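You operate a simulated robot arm through the tools that you are given. There is no shell and no other tool. Be economical: measure what you need, move in short steps, check, and stop when the job is done.

You are at the controls of a simulated robot arm. One attempt, no reset.

## Task
Take the wound core off the mandrel and lock it on trolley peg 3.
Fine: lock the pawl and open the end clip first; raise the keeper bar, then turn its catch.

The check looks at the end state, three seconds after you hand in, the way a careful person would. Anything else that was tipped, shoved, dropped, spilled or broken makes it a failure.

## Robot
A 6-joint arm with a two-finger parallel gripper on a trunk, on a base that drives. Base frame: it is fixed to the floor where the robot stands at the start and does not move with it; the origin is under the middle of the robot, x ahead of it, y to its left, z up. Units: mm, degrees, N and s.
With the tool pointing down near the work surface it reaches from about 100 to 700 mm from the robot's upright axis, wherever it stands. Its first joint turns from -166.0 to 166.0 degrees. Places, roughly: keeper catch [300, 1400, 700]; pawl lever [1200, 0, 900]; peg trolley [300, 1700, 300]; red brake pedal [100, 1600, 100]; red crank [1000, -200, 900]; steel mandrel [1000, 300, 1100]; trolley peg 3 [400, 1600, 900]; yellow end clip [1000, 200, 1000]; yellow keeper bar [300, 1700, 800]. Payload 3.91 kg.
The tool frame sits at the grasp point between the pads (the TCP): z along the fingers, y along the line on which they close. The tips reach 30 mm beyond it. Largest opening 110 mm; finger width 20, thickness 10; the body of the gripper, 48 by 112 mm, starts 55 mm behind the TCP.
Orientation is that of the tool frame in the base frame, as a unit quaternion [w, x, y, z]. With the fingers straight down and closing along the base's y, the tool's x points along the base's -x, its y along +y and its z along -z.

## Interface
- The arm moves only by the tool step_arm. Its arguments are lists of equal length, an entry for each row: "hand": the finger opening in mm, from 0 to 110; "xyz": the shift along the tool's x, y, z in mm, a list of three; "angular": the turn, a rotation vector about the tool's x, y, z in degrees, a list of three. In form: {"hand": [hand, ...], "xyz": [[tx, ty, tz], ...], "angular": [[wx, wy, wz], ...]}. A call has 1 to 8 rows; each row shifts and turns the commanded pose from where the row before left it, along the tool's axes as they then stand. Each row takes 0.2 s and may step no farther than 50 mm and 8.6 degrees from the row before; otherwise, or with a gripper value out of range, the whole call is refused. A pose out of reach is approached as far as the arm can. The call stops where the force on the tool passes 60 N (or 10 N more than at its start, if that is more) or the arm is blocked; 0.2 s more then pass. The fingers move at their own pace (about 45 mm/s each) and stop on an object; they squeeze with about 29 N. The grip force told is the motor's: it shows also when the fingers shut on nothing. Time passes only in rows, and 0.2 s behind the last, so rows that do not move let the fingers close. It gives the time, the measured TCP pose, the force on the tool (base axes), the opening and the grip force at its end, in the units of the frame above (readings bear some noise), with the torque about the TCP (base axes, N m) and any sound that the robot's microphone picked up.
- Cameras (640 x 400 px; columns grow to the right, rows downward): "scene" is now at [12.5, 149.9, 1379.4]; the picture's right is [-0.07, -1.00, 0.00], its down [-0.34, 0.02, -0.94] and it looks along [0.94, -0.06, -0.34] (base axes); focal length 288 px, centre (320, 200). "wrist" rides on the gripper at [77, 7, -114] in the tool frame; the picture's right is [-0.09, 1.00, 0.00], its down [-0.80, -0.07, -0.59] and it looks along [-0.59, -0.05, 0.80] (tool axes); focal length 270 px, centre (320, 200). There is no depth. A picture from a camera that has moved, and an enlarged one, comes with that camera's place and axes in the base frame and with its lens.
- snapshot(camera): a new picture of that camera. No time passes.
- move_column(by): slides the trunk up (or, below 0, down) by that many mm; the arm and the scene camera ride with it, the base frame stays. It gives what a move gives, with no picture.
- base_move(legs): drives the robot by 1 to 6 legs, each [ahead, turn to the left] in mm and degrees, along the robot's own axes; the way and the turn of a leg run together, so that a leg with both is an arc; at most 1500 mm and 180 degrees a leg. The arm and the cameras ride along, it lands a little off, and it stops where it bumps. It gives what a move gives.
- head_to(pan, tilt): turns the head with the scene camera to pan (to the left, within 155 degrees either way) and tilt (down, from -29 to 69), counted from straight ahead of the robot. It gives what a move gives.
- zoom(camera, box): a new picture of the part [left, top, right, bottom] of that camera's present view, enlarged. No time passes.
- hand_in(): hands the job in; it is judged then, once.

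Work in short steps. Places have to be worked out from the pictures, the camera data and where the tool is seen: move nearer, look again, correct. Check each grasp and each placing, and mend what went wrong. You have 120 turns and 98 pictures in all, those below and enlarged ones among them. Open the gripper and draw the arm clear of the work before you hand the job in, unless the task says otherwise; then end with one line.

The tools are called after "Emit:" as a command line: name --argument value ..., lists and objects as JSON in quotes. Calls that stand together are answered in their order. step_arm: Moves the arm, as the interface text tells. Its arguments: {"type":"object","properties":{"hand":{"type":"array","items":{"type":"number"}},"xyz":{"type":"array","items":{"type":"array","items":{"type":"number"}}},"angular":{"type":"array","items":{"type":"array","items":{"type":"number"}}}},"required":["hand","xyz","angular"]} The other tools are called the same way: move_column (by) slides the trunk up or down; base_move (legs) drives the base; head_to (pan, tilt) turns the head that bears the scene camera; snapshot (camera) takes a picture; zoom (camera, box) takes an enlarged picture of a part of a camera's view; hand_in () hands the job in.

At the start:

```text
time_s: 0.0
tool_pos: [422.2, 68.6, 1194.4]
ee_rot: [0.0, 0.004, 1.0, -0.001]
contact_force: [0.1, -0.9, 0.2]
moment: [0.01, -0.03, -0.01]
finger_gap: 110.2
grip_force: 0.1
trunk travel left (down, up): [-300.0, 310.0]
robot x, y, heading: [-1.0, 5.5, -0.2]
head pan, tilt: [-3.8, 19.8]
```

scene: 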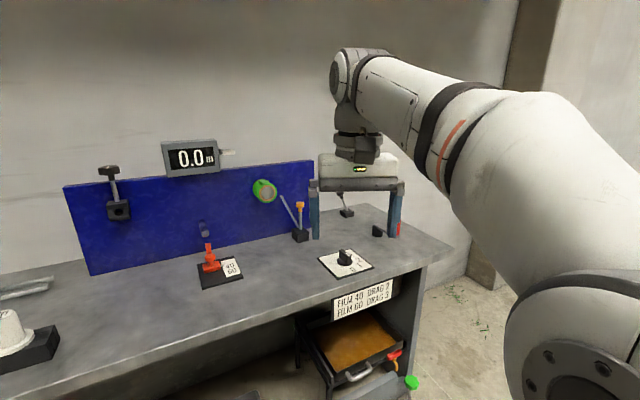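
wrist: 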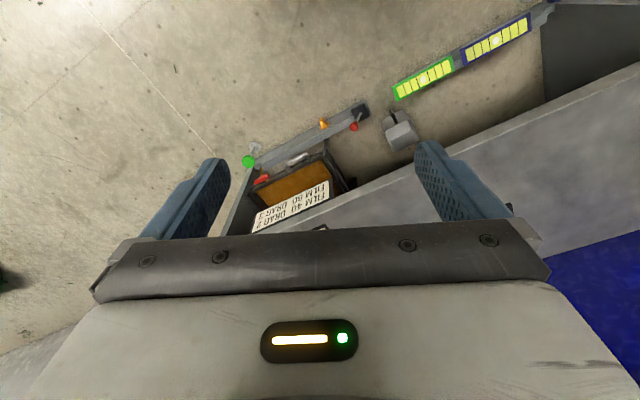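

The scene shows a bench with a blue panel, a display, levers and a dial. I'll enlarge the work area to identify the parts.

Emit:
zoom --camera "scene" --box '[60, 130, 260, 290]'

Emit:
zoom --camera "scene" --box '[240, 150, 440, 310]'

Emit:
head_to --pan 30 --tilt 25

Emit:
snapshot --camera "scene"

Emit:
head_to --pan 80 --tilt 30

Emit:
snapshot --camera "scene"

```text
2.50 times, centred on (160, 210) of scene
camera zoom: at [12.5, 149.9, 1379.4], right [-0.07, -1.0, 0.0], down [-0.34, 0.02, -0.94], along [0.94, -0.06, -0.34], focal length 720 px, centre (720, 175)
```

zoom: 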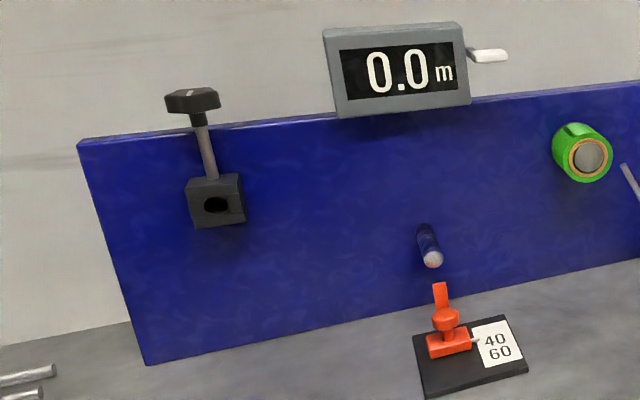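

```text
2.50 times, centred on (340, 230) of scene
camera zoom: at [12.5, 149.9, 1379.4], right [-0.07, -1.0, 0.0], down [-0.34, 0.02, -0.94], along [0.94, -0.06, -0.34], focal length 720 px, centre (270, 125)
```

zoom: 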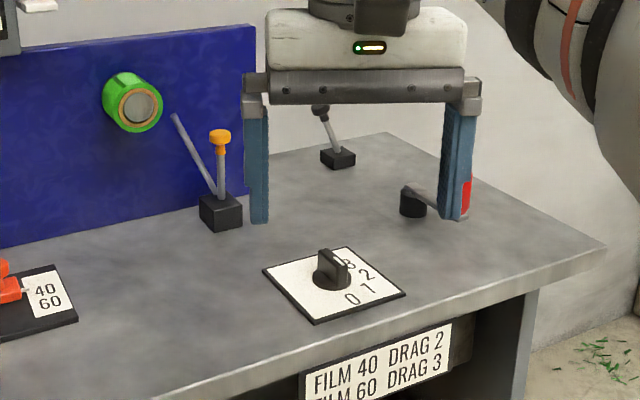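

```text
time_s: 1.0
tool_pos: [422.2, 69.6, 1194.4]
ee_rot: [0.0, 0.005, 1.0, 0.0]
contact_force: [-0.3, 0.0, 0.1]
moment: [0.0, 0.03, -0.03]
finger_gap: 110.2
grip_force: 0.0
trunk travel left (down, up): [-300.0, 310.0]
robot x, y, heading: [-0.0, 8.1, -0.1]
head pan, tilt: [30.0, 25.0]
```

```text
93 pictures are left
camera scene: at [-0.6, 202.0, 1371.1], right [0.5, -0.87, 0.0], down [-0.37, -0.21, -0.91], along [0.79, 0.45, -0.42], focal length 288 px, centre (320, 200)
```

scene: 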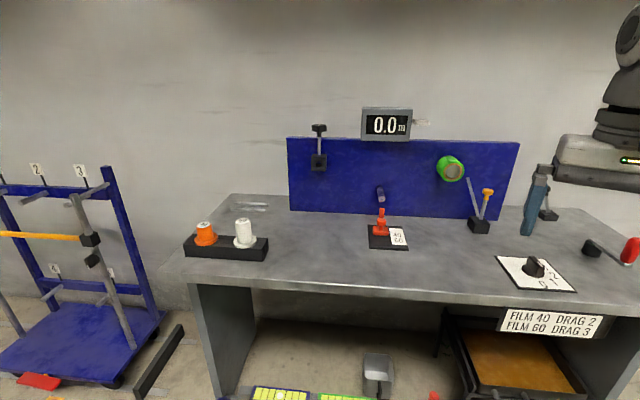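

```text
time_s: 2.2
tool_pos: [422.1, 69.4, 1195.7]
ee_rot: [0.0, 0.005, 1.0, 0.001]
contact_force: [-0.7, -0.2, 1.1]
moment: [0.01, 0.02, -0.03]
finger_gap: 110.1
grip_force: 0.0
trunk travel left (down, up): [-300.0, 310.0]
robot x, y, heading: [-4.3, 7.7, 0.0]
head pan, tilt: [80.0, 30.0]
```

```text
92 pictures are left
camera scene: at [-64.7, 245.1, 1363.1], right [0.98, -0.17, 0.0], down [-0.09, -0.49, -0.87], along [0.15, 0.85, -0.5], focal length 288 px, centre (320, 200)
```

scene: 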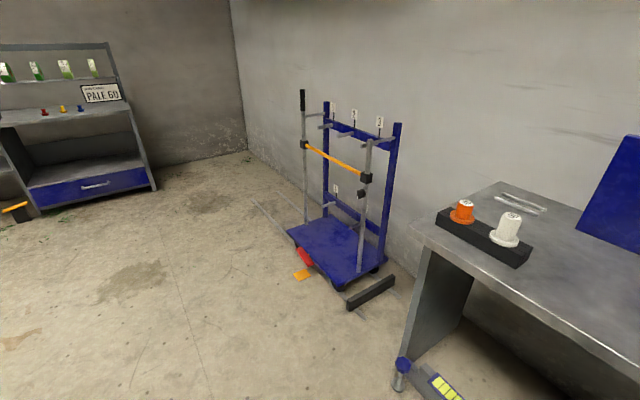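

I can see the trolley, with its keeper bar, pegs and tags, on the left. The green roll sits on the mandrel. I'll enlarge the trolley, then the bench parts.

Emit:
zoom --camera "scene" --box '[270, 80, 430, 180]'

Emit:
zoom --camera "scene" --box '[270, 160, 430, 320]'

Emit:
head_to --pan 10 --tilt 25

Emit:
zoom --camera "scene" --box '[280, 120, 440, 240]'

```text
4.00 times, centred on (350, 130) of scene
camera zoom: at [-64.7, 245.1, 1363.1], right [0.98, -0.17, 0.0], down [-0.09, -0.49, -0.87], along [0.15, 0.85, -0.5], focal length 1152 px, centre (200, 480)
```

zoom: 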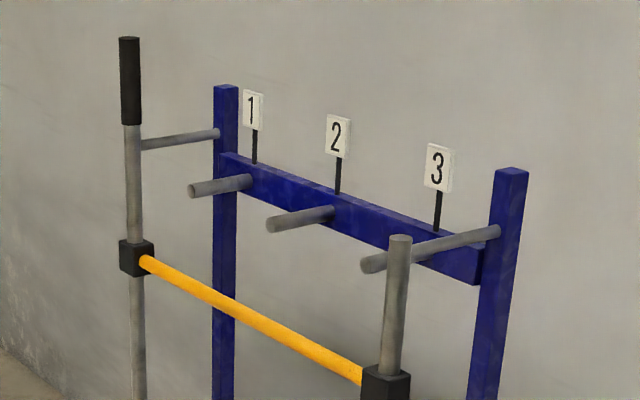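

```text
2.50 times, centred on (350, 240) of scene
camera zoom: at [-64.7, 245.1, 1363.1], right [0.98, -0.17, 0.0], down [-0.09, -0.49, -0.87], along [0.15, 0.85, -0.5], focal length 720 px, centre (245, 100)
```

zoom: 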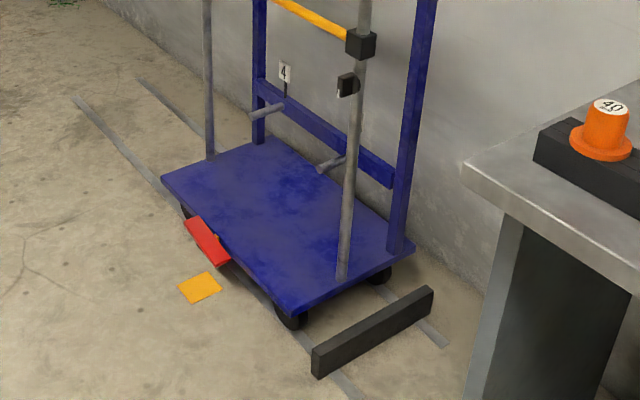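

```text
time_s: 3.6
tool_pos: [422.0, 69.4, 1194.3]
ee_rot: [0.0, 0.005, 1.0, 0.0]
contact_force: [-0.2, -0.5, -0.4]
moment: [-0.01, 0.01, -0.04]
finger_gap: 109.9
grip_force: 0.2
trunk travel left (down, up): [-300.0, 310.0]
robot x, y, heading: [-6.1, 7.6, -0.2]
head pan, tilt: [10.0, 25.0]
```

```text
3.33 times, centred on (360, 180) of scene
camera zoom: at [10.3, 172.1, 1371.1], right [0.17, -0.98, 0.0], down [-0.42, -0.07, -0.91], along [0.89, 0.16, -0.42], focal length 960 px, centre (187, 267)
```

zoom: 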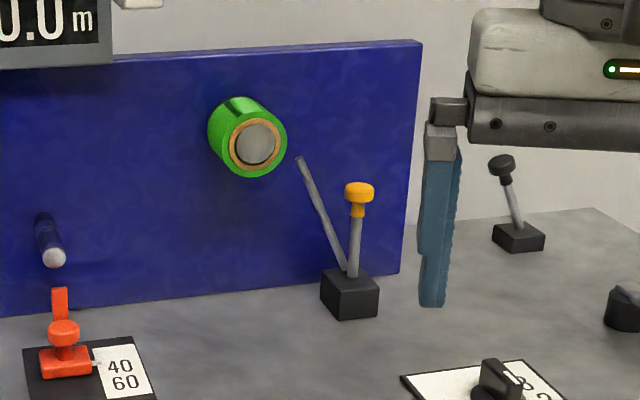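

I estimate the bench surface at z≈900, with its front edge near x≈600 and turned by about 12°. Before I drive nearer I'll check the robot's own footprint.

Emit:
head_to --pan 0 --tilt 69

Emit:
snapshot --camera "scene"

Emit:
head_to --pan 60 --tilt 69

Emit:
snapshot --camera "scene"

```text
time_s: 4.7
tool_pos: [422.4, 69.4, 1194.6]
ee_rot: [0.0, 0.006, 1.0, 0.0]
contact_force: [-1.4, -1.2, -0.2]
moment: [-0.01, 0.0, 0.03]
finger_gap: 109.7
grip_force: 0.1
trunk travel left (down, up): [-300.0, 310.0]
robot x, y, heading: [0.9, 6.1, 0.0]
head pan, tilt: [0.0, 68.8]
```

```text
88 pictures are left
camera scene: at [-24.5, 156.0, 1311.7], right [0.0, -1.0, 0.0], down [-0.93, 0.0, -0.36], along [0.36, 0.0, -0.93], focal length 288 px, centre (320, 200)
```

scene: 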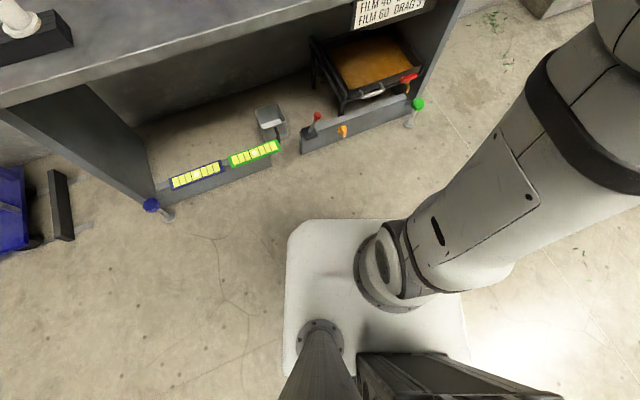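

```text
time_s: 6.0
tool_pos: [422.8, 70.9, 1194.4]
ee_rot: [0.0, 0.005, 1.0, 0.0]
contact_force: [-0.1, 0.7, -0.3]
moment: [0.0, 0.0, 0.02]
finger_gap: 110.2
grip_force: 0.0
trunk travel left (down, up): [-300.0, 310.0]
robot x, y, heading: [-4.2, 7.9, 0.1]
head pan, tilt: [60.0, 68.8]
```

```text
87 pictures are left
camera scene: at [-52.5, 204.4, 1311.6], right [0.87, -0.5, 0.0], down [-0.47, -0.81, -0.36], along [0.18, 0.31, -0.93], focal length 288 px, centre (320, 200)
```

scene: 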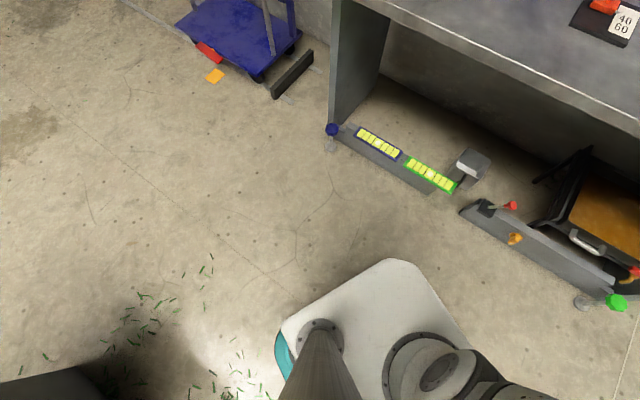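

Working from the pictures, I put the bench at about 22° left of my heading. The panel is about 1000 mm out along its normal, the mandrel tip is near (842,262,1115), and the pawl is near (1155,-37,900). I'll drive to a spot square to the bench in front of the pawl and mandrel, stopping short of the crossbar.

Emit:
base_move --legs '[[0, -33.7], [492, 0], [0, 55.7]]'

Emit:
head_to --pan 0 --tilt 35

Emit:
snapshot --camera "scene"

```text
time_s: 13.0
tool_pos: [777.0, -56.1, 1194.7]
ee_rot: [-0.001, -0.175, 0.985, 0.0]
contact_force: [0.1, -0.6, -0.5]
moment: [0.01, 0.02, -0.01]
finger_gap: 109.8
grip_force: 0.1
trunk travel left (down, up): [-300.0, 310.0]
robot x, y, heading: [406.0, -271.1, 20.3]
head pan, tilt: [60.0, 68.8]
```

```text
time_s: 14.3
tool_pos: [776.0, -55.9, 1194.6]
ee_rot: [0.0, -0.176, 0.984, 0.0]
contact_force: [0.0, -0.1, 0.4]
moment: [0.0, -0.02, -0.02]
finger_gap: 109.7
grip_force: 0.1
trunk travel left (down, up): [-300.0, 310.0]
robot x, y, heading: [408.4, -276.0, 20.0]
head pan, tilt: [0.0, 35.0]
```

```text
86 pictures are left
camera scene: at [363.4, -132.7, 1355.3], right [0.35, -0.94, 0.0], down [-0.54, -0.2, -0.82], along [0.77, 0.28, -0.57], focal length 288 px, centre (320, 200)
```

scene: 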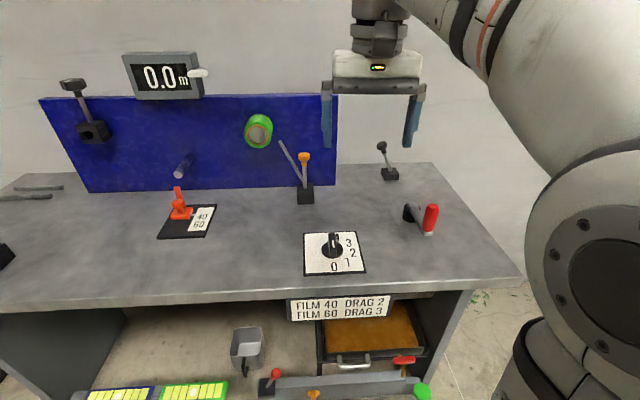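

Triangulating again gives bench z≈838 and yaw≈24.5°. The pawl knob is at (1260,-21,953), the mandrel tip at (991,272,1057) and the clip knob at (1036,160,994). I'll square up and drive in carefully.

Emit:
base_move --legs '[[0, 4.5], [190, 0]]'

Emit:
head_to --pan -10 --tilt 45

Emit:
snapshot --camera "scene"

Emit:
snapshot --camera "wrist"

```text
time_s: 16.3
tool_pos: [934.8, 53.8, 1195.5]
ee_rot: [0.0, -0.213, 0.977, 0.0]
contact_force: [0.2, -0.3, 1.3]
moment: [0.02, -0.02, -0.03]
finger_gap: 110.0
grip_force: 0.1
trunk travel left (down, up): [-300.0, 310.0]
robot x, y, heading: [585.8, -198.6, 25.0]
head pan, tilt: [0.0, 35.0]
```

```text
time_s: 17.0
tool_pos: [934.9, 54.3, 1196.0]
ee_rot: [0.0, -0.214, 0.977, 0.0]
contact_force: [0.8, -0.6, 0.6]
moment: [-0.02, 0.03, 0.0]
finger_gap: 110.0
grip_force: 0.2
trunk travel left (down, up): [-300.0, 310.0]
robot x, y, heading: [582.6, -200.2, 24.6]
head pan, tilt: [-10.0, 45.0]
```

```text
85 pictures are left
camera scene: at [528.4, -71.8, 1340.5], right [0.26, -0.97, 0.0], down [-0.68, -0.18, -0.71], along [0.68, 0.18, -0.71], focal length 288 px, centre (320, 200)
```

scene: 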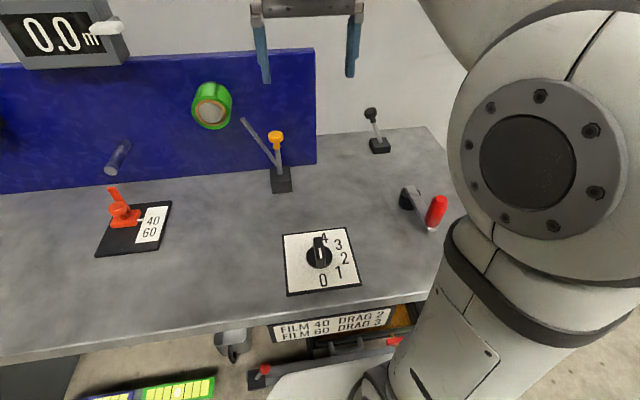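

```text
84 pictures are left
camera wrist: at [863.1, 28.1, 1309.3], right [-0.34, 0.94, 0.0], down [0.76, 0.27, 0.59], along [0.56, 0.2, -0.8], focal length 270 px, centre (320, 200)
```

wrist: 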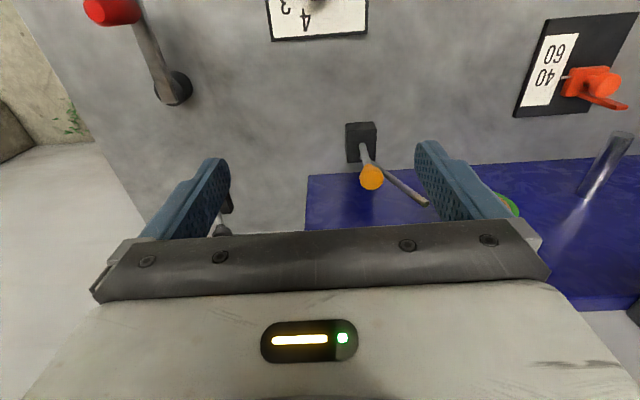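

I'm closer now, so I'll enlarge the pawl and clip to learn how they move.

Emit:
zoom --camera "scene" --box '[330, 90, 450, 190]'

Emit:
zoom --camera "scene" --box '[180, 70, 340, 200]'

```text
4.00 times, centred on (390, 140) of scene
camera zoom: at [528.4, -71.8, 1340.5], right [0.26, -0.97, 0.0], down [-0.68, -0.18, -0.71], along [0.68, 0.18, -0.71], focal length 1152 px, centre (40, 440)
```

zoom: 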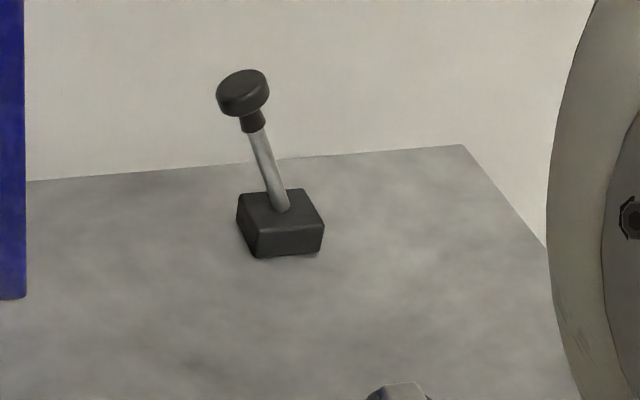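

```text
3.08 times, centred on (260, 135) of scene
camera zoom: at [528.4, -71.8, 1340.5], right [0.26, -0.97, 0.0], down [-0.68, -0.18, -0.71], along [0.68, 0.18, -0.71], focal length 886 px, centre (505, 400)
```

zoom: 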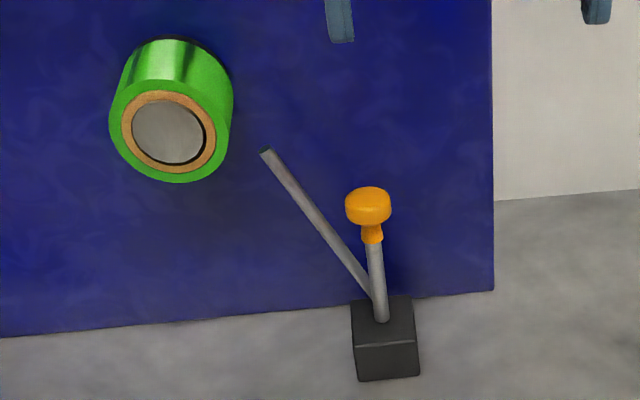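

The pawl lever leans left, toward the mandrel. The clip has a yellow knob lever and a rod whose tip is next to the roll. I'll bring the closed gripper toward the pawl for a close wrist view.

Emit:
step_arm --hand '[0, 0, 0, 0, 0, 0, 0]' --xyz '[[-25, -29, 10], [-25, -29, 10], [-25, -29, 10], [-25, -29, 10], [-25, -29, 10], [-25, -29, 10], [-25, -29, 10]]' --angular '[[0, 0, 0], [0, 0, 0], [0, 0, 0], [0, 0, 0], [0, 0, 0], [0, 0, 0], [0, 0, 0]]'

Emit:
snapshot --camera "wrist"

Emit:
snapshot --camera "scene"

```text
time_s: 18.6
tool_pos: [1178.3, -59.0, 1121.9]
ee_rot: [-0.001, -0.214, 0.977, 0.0]
contact_force: [-0.5, -0.1, -0.2]
moment: [0.02, -0.01, -0.03]
finger_gap: 0.0
grip_force: 28.7
trunk travel left (down, up): [-300.0, 310.0]
robot x, y, heading: [583.2, -196.1, 24.8]
head pan, tilt: [-10.0, 45.0]
```

```text
81 pictures are left
camera wrist: at [1105.7, -83.9, 1237.0], right [-0.34, 0.94, 0.0], down [0.76, 0.27, 0.59], along [0.56, 0.2, -0.8], focal length 270 px, centre (320, 200)
```

wrist: 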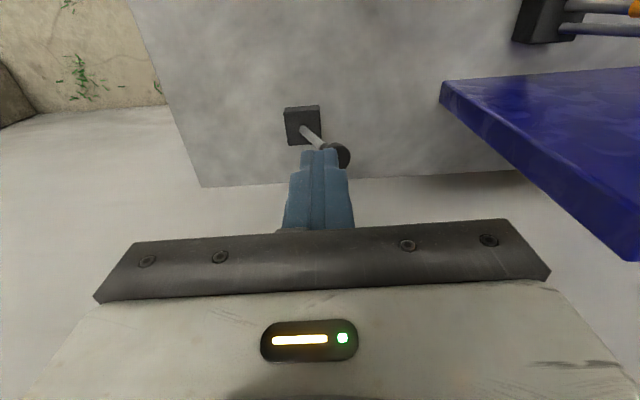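

```text
80 pictures are left
camera scene: at [528.8, -71.7, 1340.5], right [0.26, -0.97, 0.0], down [-0.68, -0.18, -0.71], along [0.68, 0.18, -0.71], focal length 288 px, centre (320, 200)
```

scene: 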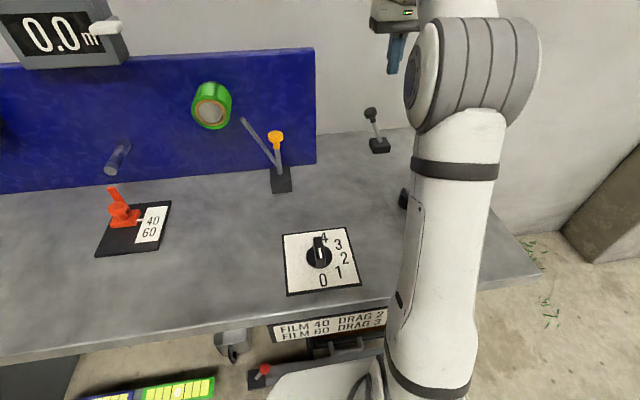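

The pawl knob appears to be at about (1222,-24,972), with its pivot near (1257,-54,865). It leans left. I'll bring the closed fingers down to the left of the knob, clear of the panel edge.

Emit:
step_arm --hand '[0, 0, 0, 0, 0]' --xyz '[[-28, 29, 0], [-28, 29, 0], [0, 0, 35], [0, 0, 35], [0, 0, 35]]' --angular '[[0, 0, 0], [0, 0, 0], [0, 0, 0], [0, 0, 0], [0, 0, 0]]'

Emit:
zoom --camera "scene" --box '[300, 0, 460, 180]'

Emit:
snapshot --camera "wrist"

```text
time_s: 19.8
tool_pos: [1207.2, 16.1, 1019.5]
ee_rot: [0.0, -0.214, 0.977, -0.001]
contact_force: [0.3, 0.5, 0.1]
moment: [-0.02, -0.03, 0.01]
finger_gap: 0.0
grip_force: 29.1
trunk travel left (down, up): [-300.0, 310.0]
robot x, y, heading: [584.3, -193.0, 24.7]
head pan, tilt: [-10.0, 45.0]
```

```text
2.22 times, centred on (380, 90) of scene
camera zoom: at [528.5, -71.8, 1340.5], right [0.26, -0.97, 0.0], down [-0.68, -0.18, -0.71], along [0.68, 0.18, -0.71], focal length 640 px, centre (187, 444)
```

zoom: 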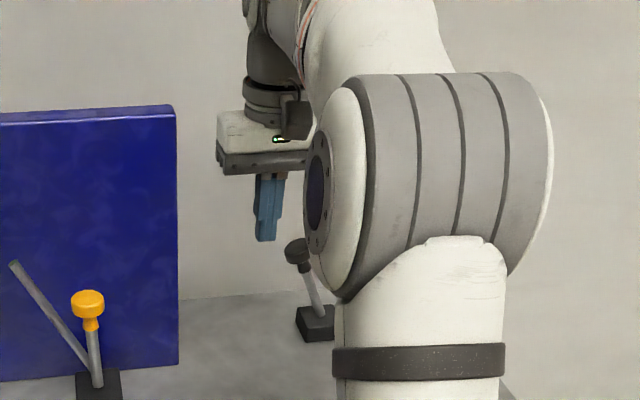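

```text
78 pictures are left
camera wrist: at [1134.2, -8.4, 1134.4], right [-0.34, 0.94, 0.0], down [0.76, 0.27, 0.59], along [0.56, 0.2, -0.8], focal length 270 px, centre (320, 200)
```

wrist: 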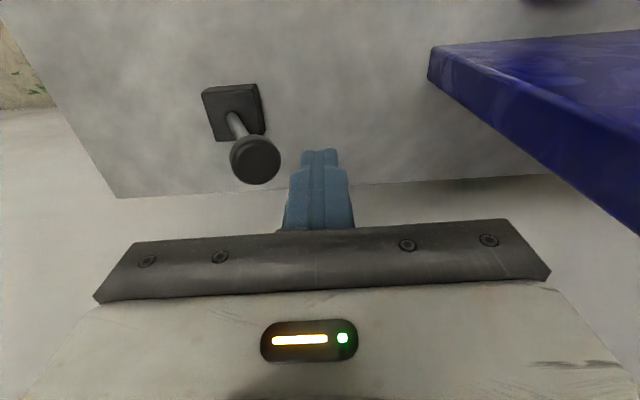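

The knob is at (1233,-21,967), 44 mm to the right of my fingers. I'll lower 42 mm and move right in small steps to swing the lever over.

Emit:
step_arm --hand '[0, 0, 0, 0, 0, 0, 0, 0]' --xyz '[[-4, 0, 21], [-4, 0, 21], [0, -12, 0], [0, -12, 0], [0, -12, 0], [0, -12, 0], [0, -12, 0], [0, -12, 0]]' --angular '[[0, 0, 0], [0, 0, 0], [0, 0, 0], [0, 0, 0], [0, 0, 0], [0, 0, 0], [0, 0, 0], [0, 0, 0]]'

Emit:
snapshot --camera "wrist"

```text
time_s: 21.6
tool_pos: [1241.7, -44.0, 985.6]
ee_rot: [0.008, -0.214, 0.977, 0.0]
contact_force: [5.1, 8.1, 55.1]
moment: [-0.23, -0.29, 0.05]
finger_gap: 0.0
grip_force: 28.9
trunk travel left (down, up): [-300.0, 310.0]
robot x, y, heading: [586.4, -195.4, 25.0]
head pan, tilt: [-10.0, 45.0]
```

```text
77 pictures are left
camera wrist: at [1167.7, -69.5, 1098.9], right [-0.34, 0.94, 0.0], down [0.75, 0.27, 0.61], along [0.57, 0.2, -0.79], focal length 270 px, centre (320, 200)
```

wrist: 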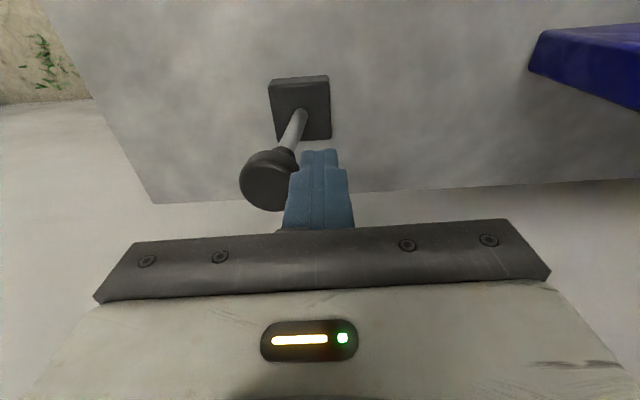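

The lever has passed upright, and the force is mainly upward because the knob rides against the fingertips. I'll raise a little and keep pushing right.

Emit:
step_arm --hand '[0, 0, 0, 0, 0, 0]' --xyz '[[0, 3, -10], [0, 0, -3], [0, -12, 0], [0, -12, 0], [0, -12, 0], [0, -10, 0]]' --angular '[[0, 0, 0], [0, 0, 0], [0, 0, 0], [0, 0, 0], [0, 0, 0], [0, 0, 0]]'

Emit:
snapshot --camera "wrist"

```text
time_s: 23.0
tool_pos: [1257.5, -71.9, 990.4]
ee_rot: [-0.003, -0.217, 0.976, 0.003]
contact_force: [-33.5, 50.0, -13.2]
moment: [1.62, 1.03, -0.2]
finger_gap: 0.0
grip_force: 28.8
trunk travel left (down, up): [-300.0, 310.0]
robot x, y, heading: [582.1, -195.6, 25.1]
head pan, tilt: [-10.0, 45.0]
```

```text
76 pictures are left
camera wrist: at [1185.9, -98.8, 1104.9], right [-0.34, 0.94, 0.01], down [0.76, 0.27, 0.59], along [0.55, 0.21, -0.81], focal length 270 px, centre (320, 200)
```

wrist: 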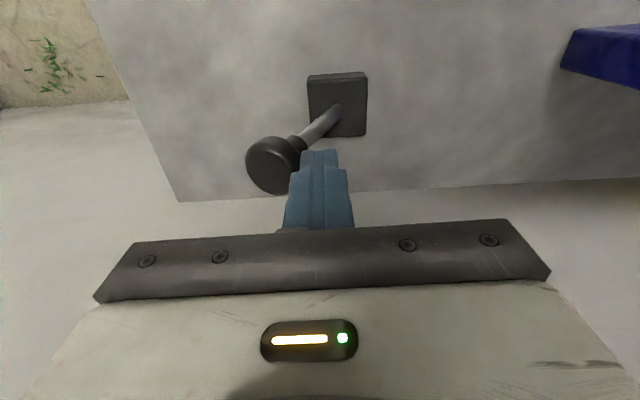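

The 60 N sideways force shows the lever is at its right stop, leaning about 23° the other way. I'll back off and up, then check that it stays there.

Emit:
step_arm --hand '[0, 0, 0, 0, 0, 0]' --xyz '[[0, 15, 0], [0, 20, 0], [0, 10, -35], [0, 0, -40], [0, 0, -40], [0, 0, -30]]' --angular '[[0, 0, 0], [0, 0, 0], [0, 0, 0], [0, 0, 0], [0, 0, 0], [0, 0, 0]]'

Emit:
snapshot --camera "wrist"

```text
time_s: 24.4
tool_pos: [1239.0, -39.7, 1135.2]
ee_rot: [0.001, -0.213, 0.977, 0.0]
contact_force: [0.2, 0.6, 0.1]
moment: [0.0, 0.02, -0.02]
finger_gap: 0.2
grip_force: 29.0
out of reach, approached as far as the arm can: row 6
trunk travel left (down, up): [-300.0, 310.0]
robot x, y, heading: [586.2, -196.7, 25.0]
head pan, tilt: [-10.0, 45.0]
```

```text
75 pictures are left
camera wrist: at [1166.4, -66.1, 1248.3], right [-0.34, 0.94, 0.0], down [0.76, 0.27, 0.6], along [0.56, 0.2, -0.8], focal length 270 px, centre (320, 200)
```

wrist: 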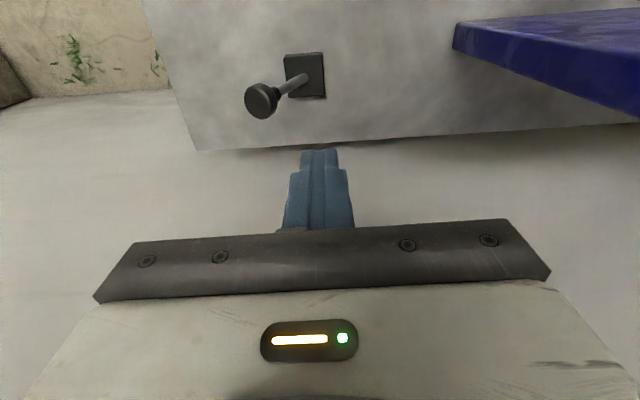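

The pawl stays over to the right. Now I'll move back and left to look at the end clip and roll from near above.

Emit:
step_arm --hand '[0, 0, 0, 0, 0, 0, 0, 0]' --xyz '[[45, 0, 0], [45, 0, 0], [28, 40, 0], [28, 40, 0], [28, 40, 0], [15, 45, 0], [0, 45, 0], [0, 45, 0]]' --angular '[[0, 0, 0], [0, 0, 0], [0, 0, 0], [0, 0, 0], [0, 0, 0], [0, 0, 0], [0, 0, 0], [0, 0, 0]]'

Emit:
snapshot --camera "wrist"

Emit:
zoom --camera "scene" --box '[150, 40, 350, 220]'

```text
time_s: 26.2
tool_pos: [960.8, 111.3, 1131.0]
ee_rot: [0.0, -0.215, 0.977, 0.0]
contact_force: [-0.6, -0.3, -0.2]
moment: [0.02, -0.01, -0.03]
finger_gap: 0.0
grip_force: 28.6
trunk travel left (down, up): [-300.0, 310.0]
robot x, y, heading: [584.1, -194.9, 24.9]
head pan, tilt: [-10.0, 45.0]
```

```text
74 pictures are left
camera wrist: at [887.9, 85.1, 1246.0], right [-0.34, 0.94, 0.0], down [0.76, 0.27, 0.59], along [0.56, 0.2, -0.8], focal length 270 px, centre (320, 200)
```

wrist: 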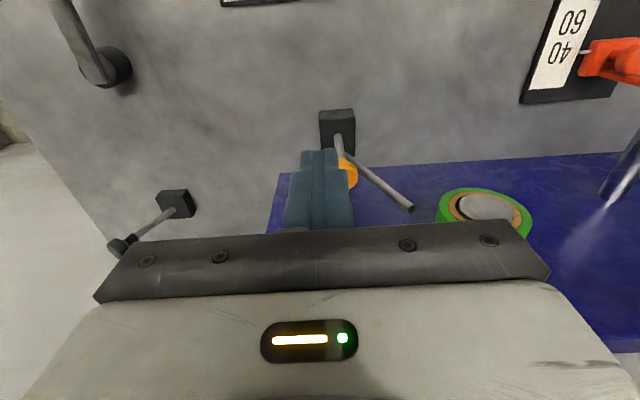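

```text
2.22 times, centred on (250, 130) of scene
camera zoom: at [528.5, -71.8, 1340.5], right [0.26, -0.97, 0.0], down [-0.68, -0.18, -0.71], along [0.68, 0.18, -0.71], focal length 640 px, centre (476, 356)
```

zoom: 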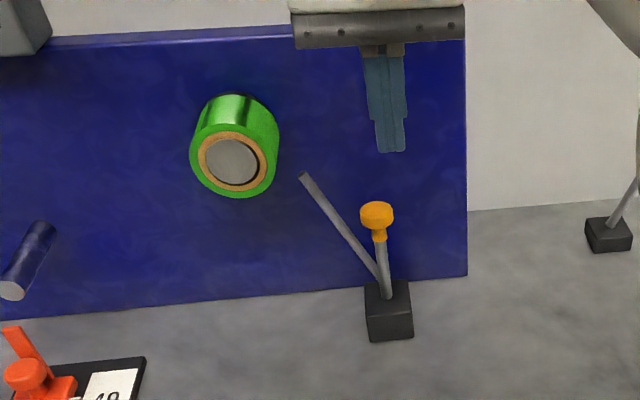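

The rod tip is at about (1015,228,1033), just right of the roll, so the safe opening direction is to swing the knob right, away from the roll. I'll open to 60 mm and hover above the yellow knob.

Emit:
step_arm --hand '[60, 60, 60, 60]' --xyz '[[-28, 5, 10], [-28, 5, 10], [-25, 7, 10], [0, 0, 10]]' --angular '[[0, 0, 0], [0, 0, 0], [0, 0, 0], [0, 0, 0]]'

Emit:
snapshot --camera "wrist"

Emit:
zoom --camera "scene" --box '[170, 60, 330, 200]'

```text
time_s: 27.2
tool_pos: [1028.2, 160.5, 1092.8]
ee_rot: [0.0, -0.214, 0.977, 0.0]
contact_force: [0.4, -0.1, 0.3]
moment: [-0.02, 0.0, -0.01]
finger_gap: 60.0
grip_force: 0.1
trunk travel left (down, up): [-300.0, 310.0]
robot x, y, heading: [584.4, -194.6, 25.0]
head pan, tilt: [-10.0, 45.0]
```

```text
72 pictures are left
camera wrist: at [956.6, 133.9, 1207.8], right [-0.34, 0.94, 0.0], down [0.76, 0.27, 0.59], along [0.56, 0.2, -0.8], focal length 270 px, centre (320, 200)
```

wrist: 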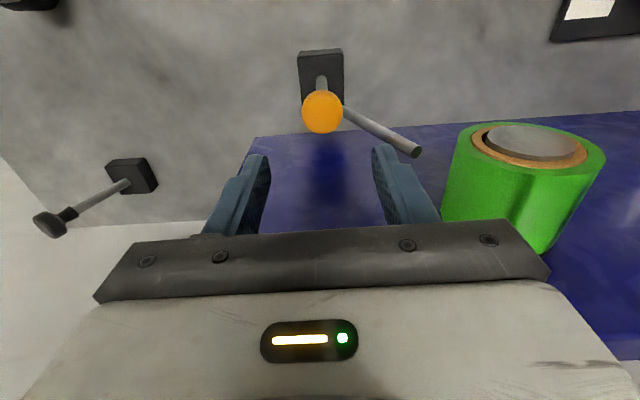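

```text
2.86 times, centred on (250, 130) of scene
camera zoom: at [528.6, -71.6, 1340.5], right [0.26, -0.97, 0.0], down [-0.68, -0.18, -0.71], along [0.68, 0.18, -0.71], focal length 823 px, centre (520, 400)
```

zoom: 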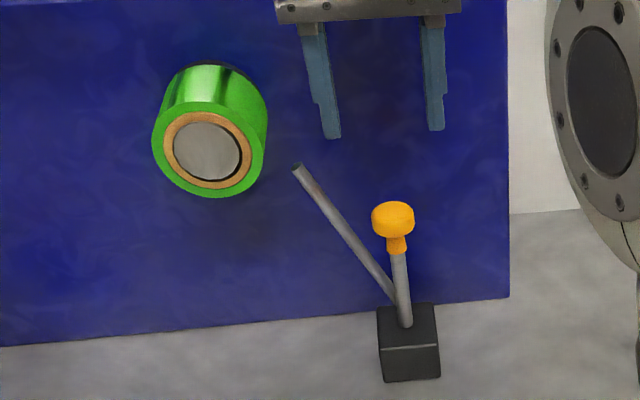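

The knob at (1028,161,988) is right under the TCP. I'll narrow to 46 mm so the left finger clears the rod, then lower with the tips reaching z≈973.

Emit:
step_arm --hand '[46, 46, 46, 46, 46]' --xyz '[[4, 0, 20], [0, 0, 20], [0, 0, 20], [0, 0, 15], [0, 0, 13]]' --angular '[[0, 0, 0], [0, 0, 0], [0, 0, 0], [0, 0, 0], [0, 0, 0]]'

Emit:
snapshot --camera "wrist"

Emit:
zoom --camera "scene" --box '[170, 60, 330, 200]'

```text
time_s: 28.4
tool_pos: [1023.2, 157.6, 1004.2]
ee_rot: [0.0, -0.214, 0.977, -0.001]
contact_force: [-0.1, -0.2, 0.5]
moment: [-0.03, 0.02, -0.01]
finger_gap: 46.0
grip_force: 0.0
trunk travel left (down, up): [-300.0, 310.0]
robot x, y, heading: [583.4, -197.2, 25.2]
head pan, tilt: [-10.0, 45.0]
```

```text
70 pictures are left
camera wrist: at [950.5, 132.1, 1120.1], right [-0.34, 0.94, 0.0], down [0.76, 0.27, 0.59], along [0.56, 0.2, -0.8], focal length 270 px, centre (320, 200)
```

wrist: 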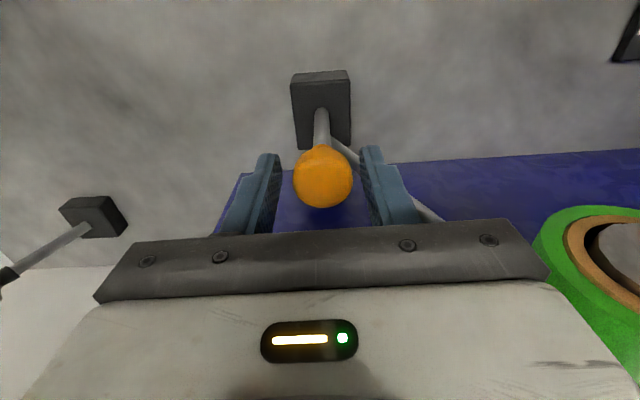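

```text
2.86 times, centred on (250, 130) of scene
camera zoom: at [528.4, -71.8, 1340.5], right [0.26, -0.97, 0.0], down [-0.68, -0.18, -0.71], along [0.68, 0.18, -0.71], focal length 823 px, centre (520, 400)
```

zoom: 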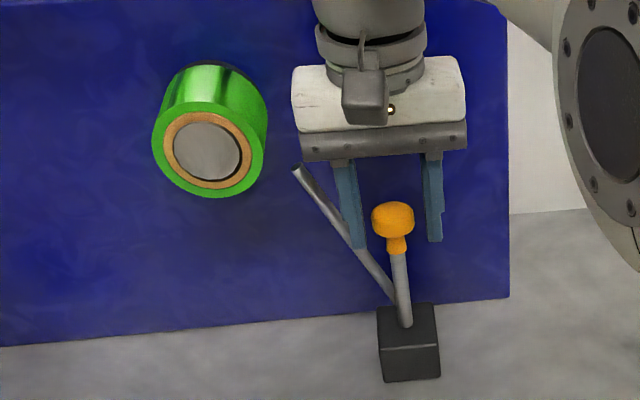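

The knob sits between the fingers and the left finger is in front of the rod. I'll push right in small steps.

Emit:
step_arm --hand '[46, 46, 46, 46]' --xyz '[[0, -10, 0], [0, -10, 0], [0, -10, 0], [0, -10, 0]]' --angular '[[0, 0, 0], [0, 0, 0], [0, 0, 0], [0, 0, 0]]'

Emit:
zoom --camera "scene" --box '[170, 60, 330, 200]'

```text
time_s: 29.4
tool_pos: [1041.5, 120.1, 1005.0]
ee_rot: [0.001, -0.214, 0.977, 0.0]
contact_force: [0.3, 0.3, 0.3]
moment: [0.02, 0.02, -0.03]
finger_gap: 46.1
grip_force: 0.0
trunk travel left (down, up): [-300.0, 310.0]
robot x, y, heading: [588.3, -196.4, 24.7]
head pan, tilt: [-10.0, 45.0]
```

```text
2.86 times, centred on (250, 130) of scene
camera zoom: at [528.4, -71.8, 1340.5], right [0.26, -0.97, 0.0], down [-0.68, -0.18, -0.71], along [0.68, 0.18, -0.71], focal length 823 px, centre (520, 400)
```

zoom: 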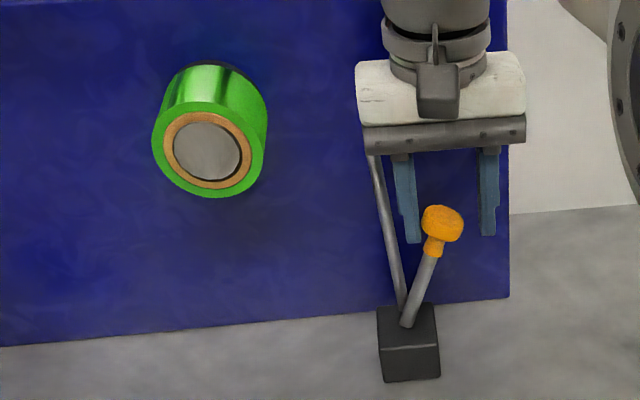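

The rod swings up and away from the roll with almost no force. I'll carry on to the end stop.

Emit:
step_arm --hand '[46, 46, 46, 46, 46]' --xyz '[[0, -10, 5], [0, -10, 5], [0, -10, 0], [0, -10, 5], [0, -10, 0]]' --angular '[[0, 0, 0], [0, 0, 0], [0, 0, 0], [0, 0, 0], [0, 0, 0]]'

Emit:
zoom --camera "scene" --box '[170, 60, 330, 200]'

```text
time_s: 30.7
tool_pos: [1056.9, 87.3, 993.5]
ee_rot: [0.004, -0.217, 0.976, 0.009]
contact_force: [-17.1, 34.2, 9.9]
moment: [1.13, 1.21, 0.14]
finger_gap: 66.1
grip_force: 19.7
trunk travel left (down, up): [-300.0, 310.0]
robot x, y, heading: [584.5, -195.6, 24.9]
head pan, tilt: [-10.0, 45.0]
stopped in row 5: the force on the tool passed its limit (the readings are from after the stop); the commanded pose is now the measured one
```

```text
2.86 times, centred on (250, 130) of scene
camera zoom: at [525.7, -68.0, 1339.8], right [0.26, -0.97, 0.0], down [-0.68, -0.18, -0.71], along [0.68, 0.18, -0.71], focal length 823 px, centre (520, 400)
```

zoom: 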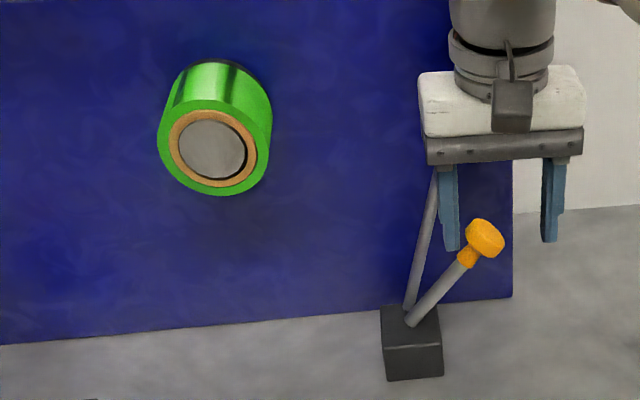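

The end stop is reached, so the clip is open. I'll back off left and straight up, then look at the roll.

Emit:
step_arm --hand '[66, 66, 66, 66, 66, 66]' --xyz '[[0, 5, 0], [3, 3, -30], [0, 0, -40], [0, 0, -40], [0, 0, -40], [20, 0, 0]]' --angular '[[0, 0, 0], [0, 0, 0], [0, 0, 0], [0, 0, 0], [0, 0, 0], [0, 0, 0]]'

Emit:
snapshot --camera "wrist"

Emit:
zoom --camera "scene" --box '[170, 60, 330, 200]'

```text
time_s: 32.1
tool_pos: [1036.3, 78.8, 1141.6]
ee_rot: [0.003, -0.215, 0.977, 0.006]
contact_force: [0.3, -0.6, 0.4]
moment: [-0.03, 0.02, 0.0]
finger_gap: 65.6
grip_force: 0.1
trunk travel left (down, up): [-300.0, 310.0]
robot x, y, heading: [580.5, -194.6, 24.7]
head pan, tilt: [-10.0, 45.0]
```

```text
66 pictures are left
camera wrist: at [963.2, 51.3, 1255.8], right [-0.34, 0.94, 0.01], down [0.76, 0.26, 0.6], along [0.56, 0.21, -0.8], focal length 270 px, centre (320, 200)
```

wrist: 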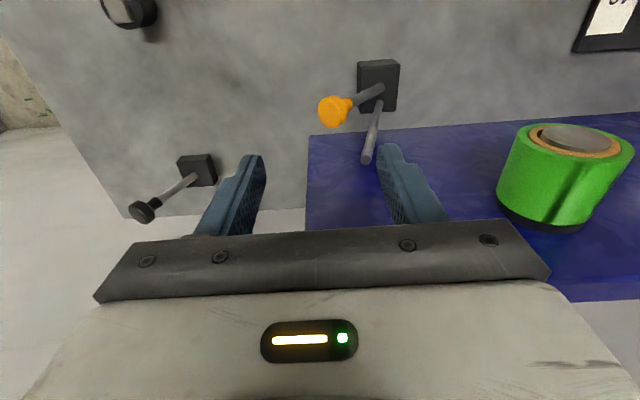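

```text
2.86 times, centred on (250, 130) of scene
camera zoom: at [528.4, -71.8, 1340.5], right [0.26, -0.97, 0.0], down [-0.68, -0.18, -0.71], along [0.68, 0.18, -0.71], focal length 823 px, centre (520, 400)
```

zoom: 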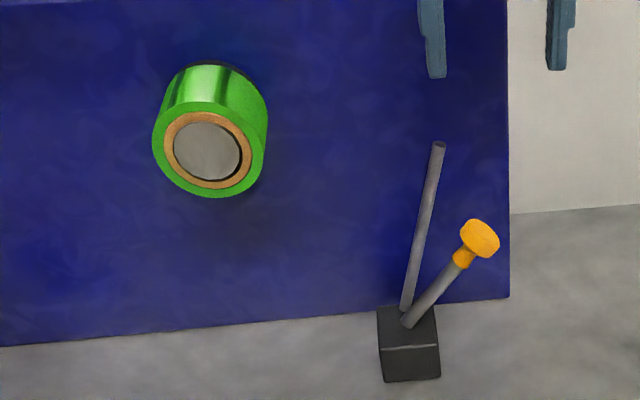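

The clip stays open. Next I'll level the tool, open fully and hover over the roll for measurement.

Emit:
step_arm --hand '[110, 110, 110, 110, 110, 110]' --xyz '[[0, 0, -40], [0, 40, -15], [0, 40, 0], [0, 40, 0], [0, 40, 0], [0, 40, 0]]' --angular '[[0.6, 0.5, 0.2], [0, 0, 0], [0, 0, 0], [0, 0, 0], [0, 0, 0], [0, 0, 0]]'

Emit:
snapshot --camera "wrist"

Emit:
zoom --camera "scene" --box '[120, 0, 320, 180]'

```text
time_s: 33.5
tool_pos: [954.1, 259.0, 1196.4]
ee_rot: [0.0, -0.213, 0.977, 0.0]
contact_force: [0.2, -0.6, 0.3]
moment: [0.0, 0.0, -0.03]
finger_gap: 109.8
grip_force: 0.1
trunk travel left (down, up): [-300.0, 310.0]
robot x, y, heading: [585.9, -197.7, 24.8]
head pan, tilt: [-10.0, 45.0]
```

```text
64 pictures are left
camera wrist: at [880.2, 233.8, 1311.6], right [-0.33, 0.94, 0.0], down [0.76, 0.27, 0.59], along [0.56, 0.2, -0.8], focal length 270 px, centre (320, 200)
```

wrist: 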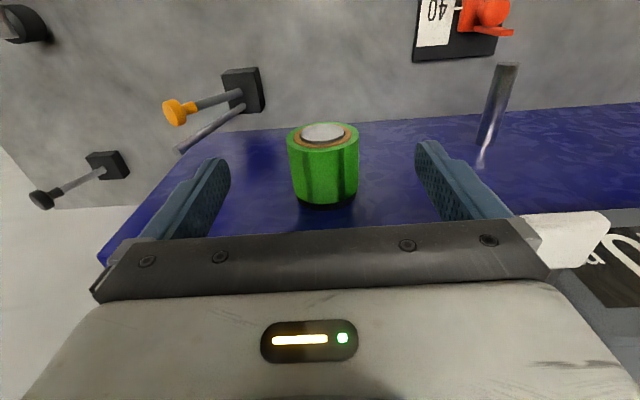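

```text
2.22 times, centred on (220, 90) of scene
camera zoom: at [528.6, -71.6, 1340.5], right [0.26, -0.97, 0.0], down [-0.68, -0.18, -0.71], along [0.68, 0.18, -0.71], focal length 640 px, centre (542, 444)
```

zoom: 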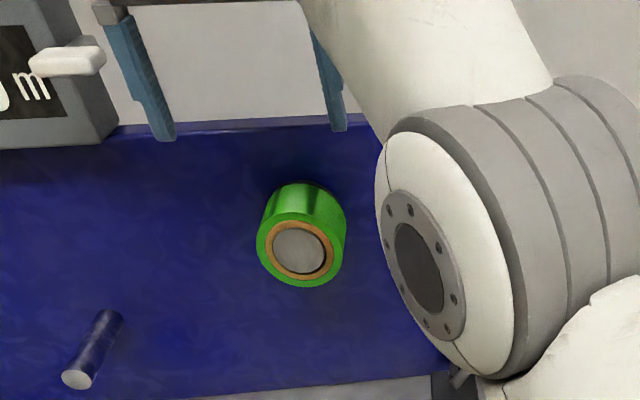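

The roll's face centre is about (978,272,1059), its axis is within 1° of my tool, and its length is about 80 mm. I'll go forward over its middle and then straight down around it.

Emit:
step_arm --hand '[110, 110, 110, 110, 110, 110]' --xyz '[[-34, 0, 0], [-34, 0, 0], [0, 0, 35], [0, 0, 35], [0, 0, 35], [0, 0, 20]]' --angular '[[0, 0, 1], [0, 0, 0], [0, 0, 0], [0, 0, 0], [0, 0, 0], [0, 0, 0]]'

Emit:
snapshot --camera "wrist"

Emit:
zoom --camera "scene" --box '[120, 0, 320, 180]'

```text
time_s: 34.9
tool_pos: [1002.8, 271.3, 1049.2]
ee_rot: [0.0, -0.205, 0.979, 0.0]
contact_force: [-0.5, -0.2, 0.5]
moment: [0.02, 0.0, 0.0]
finger_gap: 110.1
grip_force: 0.1
out of reach, approached as far as the arm can: row 1, 2
trunk travel left (down, up): [-300.0, 310.0]
robot x, y, heading: [589.4, -195.6, 24.8]
head pan, tilt: [-10.0, 45.0]
```

```text
62 pictures are left
camera wrist: at [929.7, 247.8, 1163.7], right [-0.32, 0.95, 0.0], down [0.76, 0.26, 0.59], along [0.56, 0.19, -0.8], focal length 270 px, centre (320, 200)
```

wrist: 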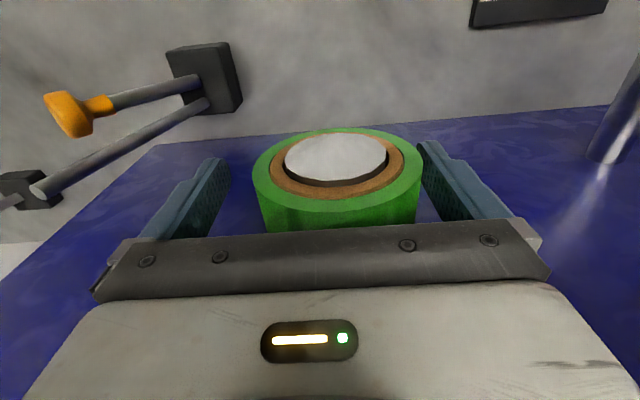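

```text
2.22 times, centred on (220, 90) of scene
camera zoom: at [528.5, -71.7, 1340.5], right [0.26, -0.97, 0.0], down [-0.68, -0.18, -0.71], along [0.68, 0.18, -0.71], focal length 640 px, centre (542, 444)
```

zoom: 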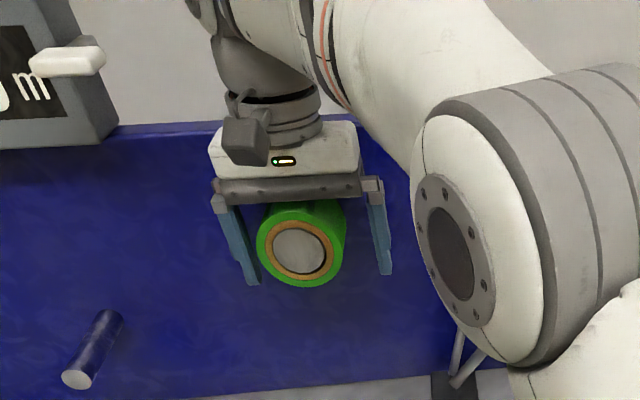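

I'm about 10 mm too far right, 10 mm low and a bit short. I'll correct that, then check.

Emit:
step_arm --hand '[110, 110]' --xyz '[[-8, 9, -9], [-8, 0, 0]]' --angular '[[0, 0, 0], [0, 0, 0]]'

Emit:
zoom --camera "scene" --box '[120, 0, 320, 180]'

```text
time_s: 35.4
tool_pos: [1002.4, 278.2, 1059.2]
ee_rot: [-0.006, -0.206, 0.979, -0.004]
contact_force: [-25.6, -25.5, -3.0]
moment: [2.01, -1.93, -0.06]
finger_gap: 110.0
grip_force: 0.1
trunk travel left (down, up): [-300.0, 310.0]
robot x, y, heading: [583.8, -195.4, 25.0]
head pan, tilt: [-10.0, 45.0]
stopped in row 2: the force on the tool passed its limit (the readings are from after the stop); the commanded pose is now the measured one
```

```text
2.22 times, centred on (220, 90) of scene
camera zoom: at [524.5, -75.5, 1340.8], right [0.26, -0.97, 0.0], down [-0.68, -0.18, -0.71], along [0.69, 0.18, -0.7], focal length 640 px, centre (542, 444)
```

zoom: 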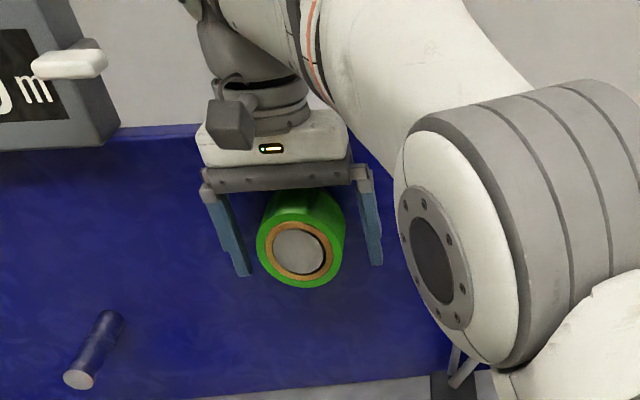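

Something of the wrist touched the panel, so it can't go deeper upright. I'll back off 8 mm and tilt the tool 21° so the wrist leans away from the panel. Then I'll move in a little.

Emit:
step_arm --hand '[110, 110, 110, 110, 110, 110]' --xyz '[[8, 0, 0], [0, 2, 0], [0, 0, 0], [0, 0, 0], [-8, 0, 0], [-6, 0, 0]]' --angular '[[0, 0, 0], [0, -7, 0], [0, -7, 0], [0, -7, 0], [0, 0, 0], [0, 0, 0]]'

Emit:
snapshot --camera "wrist"

Emit:
zoom --camera "scene" --box '[120, 0, 320, 180]'

```text
time_s: 36.8
tool_pos: [1009.2, 285.4, 1059.6]
ee_rot: [0.173, -0.202, 0.963, 0.033]
contact_force: [-0.4, 0.1, -0.9]
moment: [0.02, -0.01, -0.01]
finger_gap: 110.0
grip_force: 0.0
trunk travel left (down, up): [-300.0, 310.0]
robot x, y, heading: [583.8, -196.4, 25.0]
head pan, tilt: [-10.0, 45.0]
```

```text
59 pictures are left
camera wrist: at [904.9, 247.6, 1141.2], right [-0.32, 0.95, 0.03], down [0.53, 0.16, 0.84], along [0.79, 0.28, -0.55], focal length 270 px, centre (320, 200)
```

wrist: 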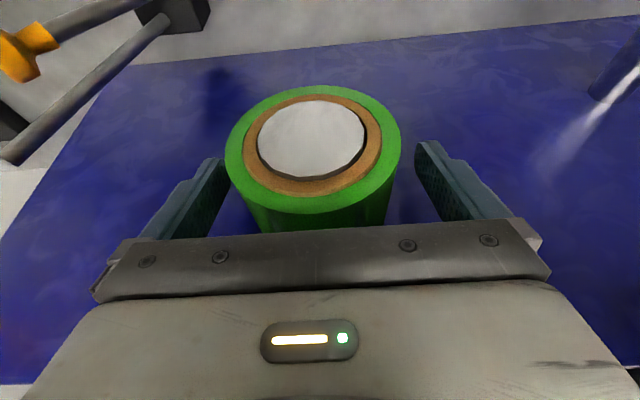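

```text
2.22 times, centred on (220, 90) of scene
camera zoom: at [528.5, -71.6, 1340.5], right [0.26, -0.97, 0.0], down [-0.68, -0.18, -0.71], along [0.68, 0.18, -0.71], focal length 640 px, centre (542, 444)
```

zoom: 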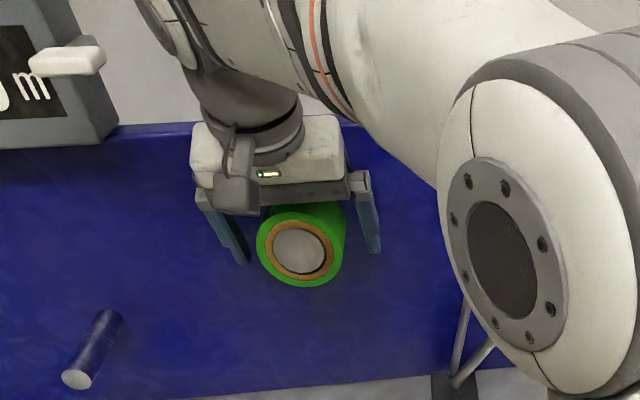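

The TCP is at mid-roll now and nearly centred. I'll trim 3 mm right and 1.5° of roll, then close on the roll.

Emit:
step_arm --hand '[110, 60, 60, 60, 60]' --xyz '[[0, -3, 0], [0, 0, 0], [0, 0, 0], [0, 0, 0], [0, 0, 0]]' --angular '[[1.5, 0, 0], [0, 0, 0], [0, 0, 0], [0, 0, 0], [0, 0, 0]]'

```text
time_s: 38.0
tool_pos: [1010.9, 282.5, 1060.4]
ee_rot: [0.175, -0.2, 0.964, 0.02]
contact_force: [-0.2, -0.7, -0.1]
moment: [0.0, 0.03, -0.01]
finger_gap: 60.2
grip_force: 0.1
trunk travel left (down, up): [-300.0, 310.0]
robot x, y, heading: [584.5, -197.3, 25.3]
head pan, tilt: [-10.0, 45.0]
```

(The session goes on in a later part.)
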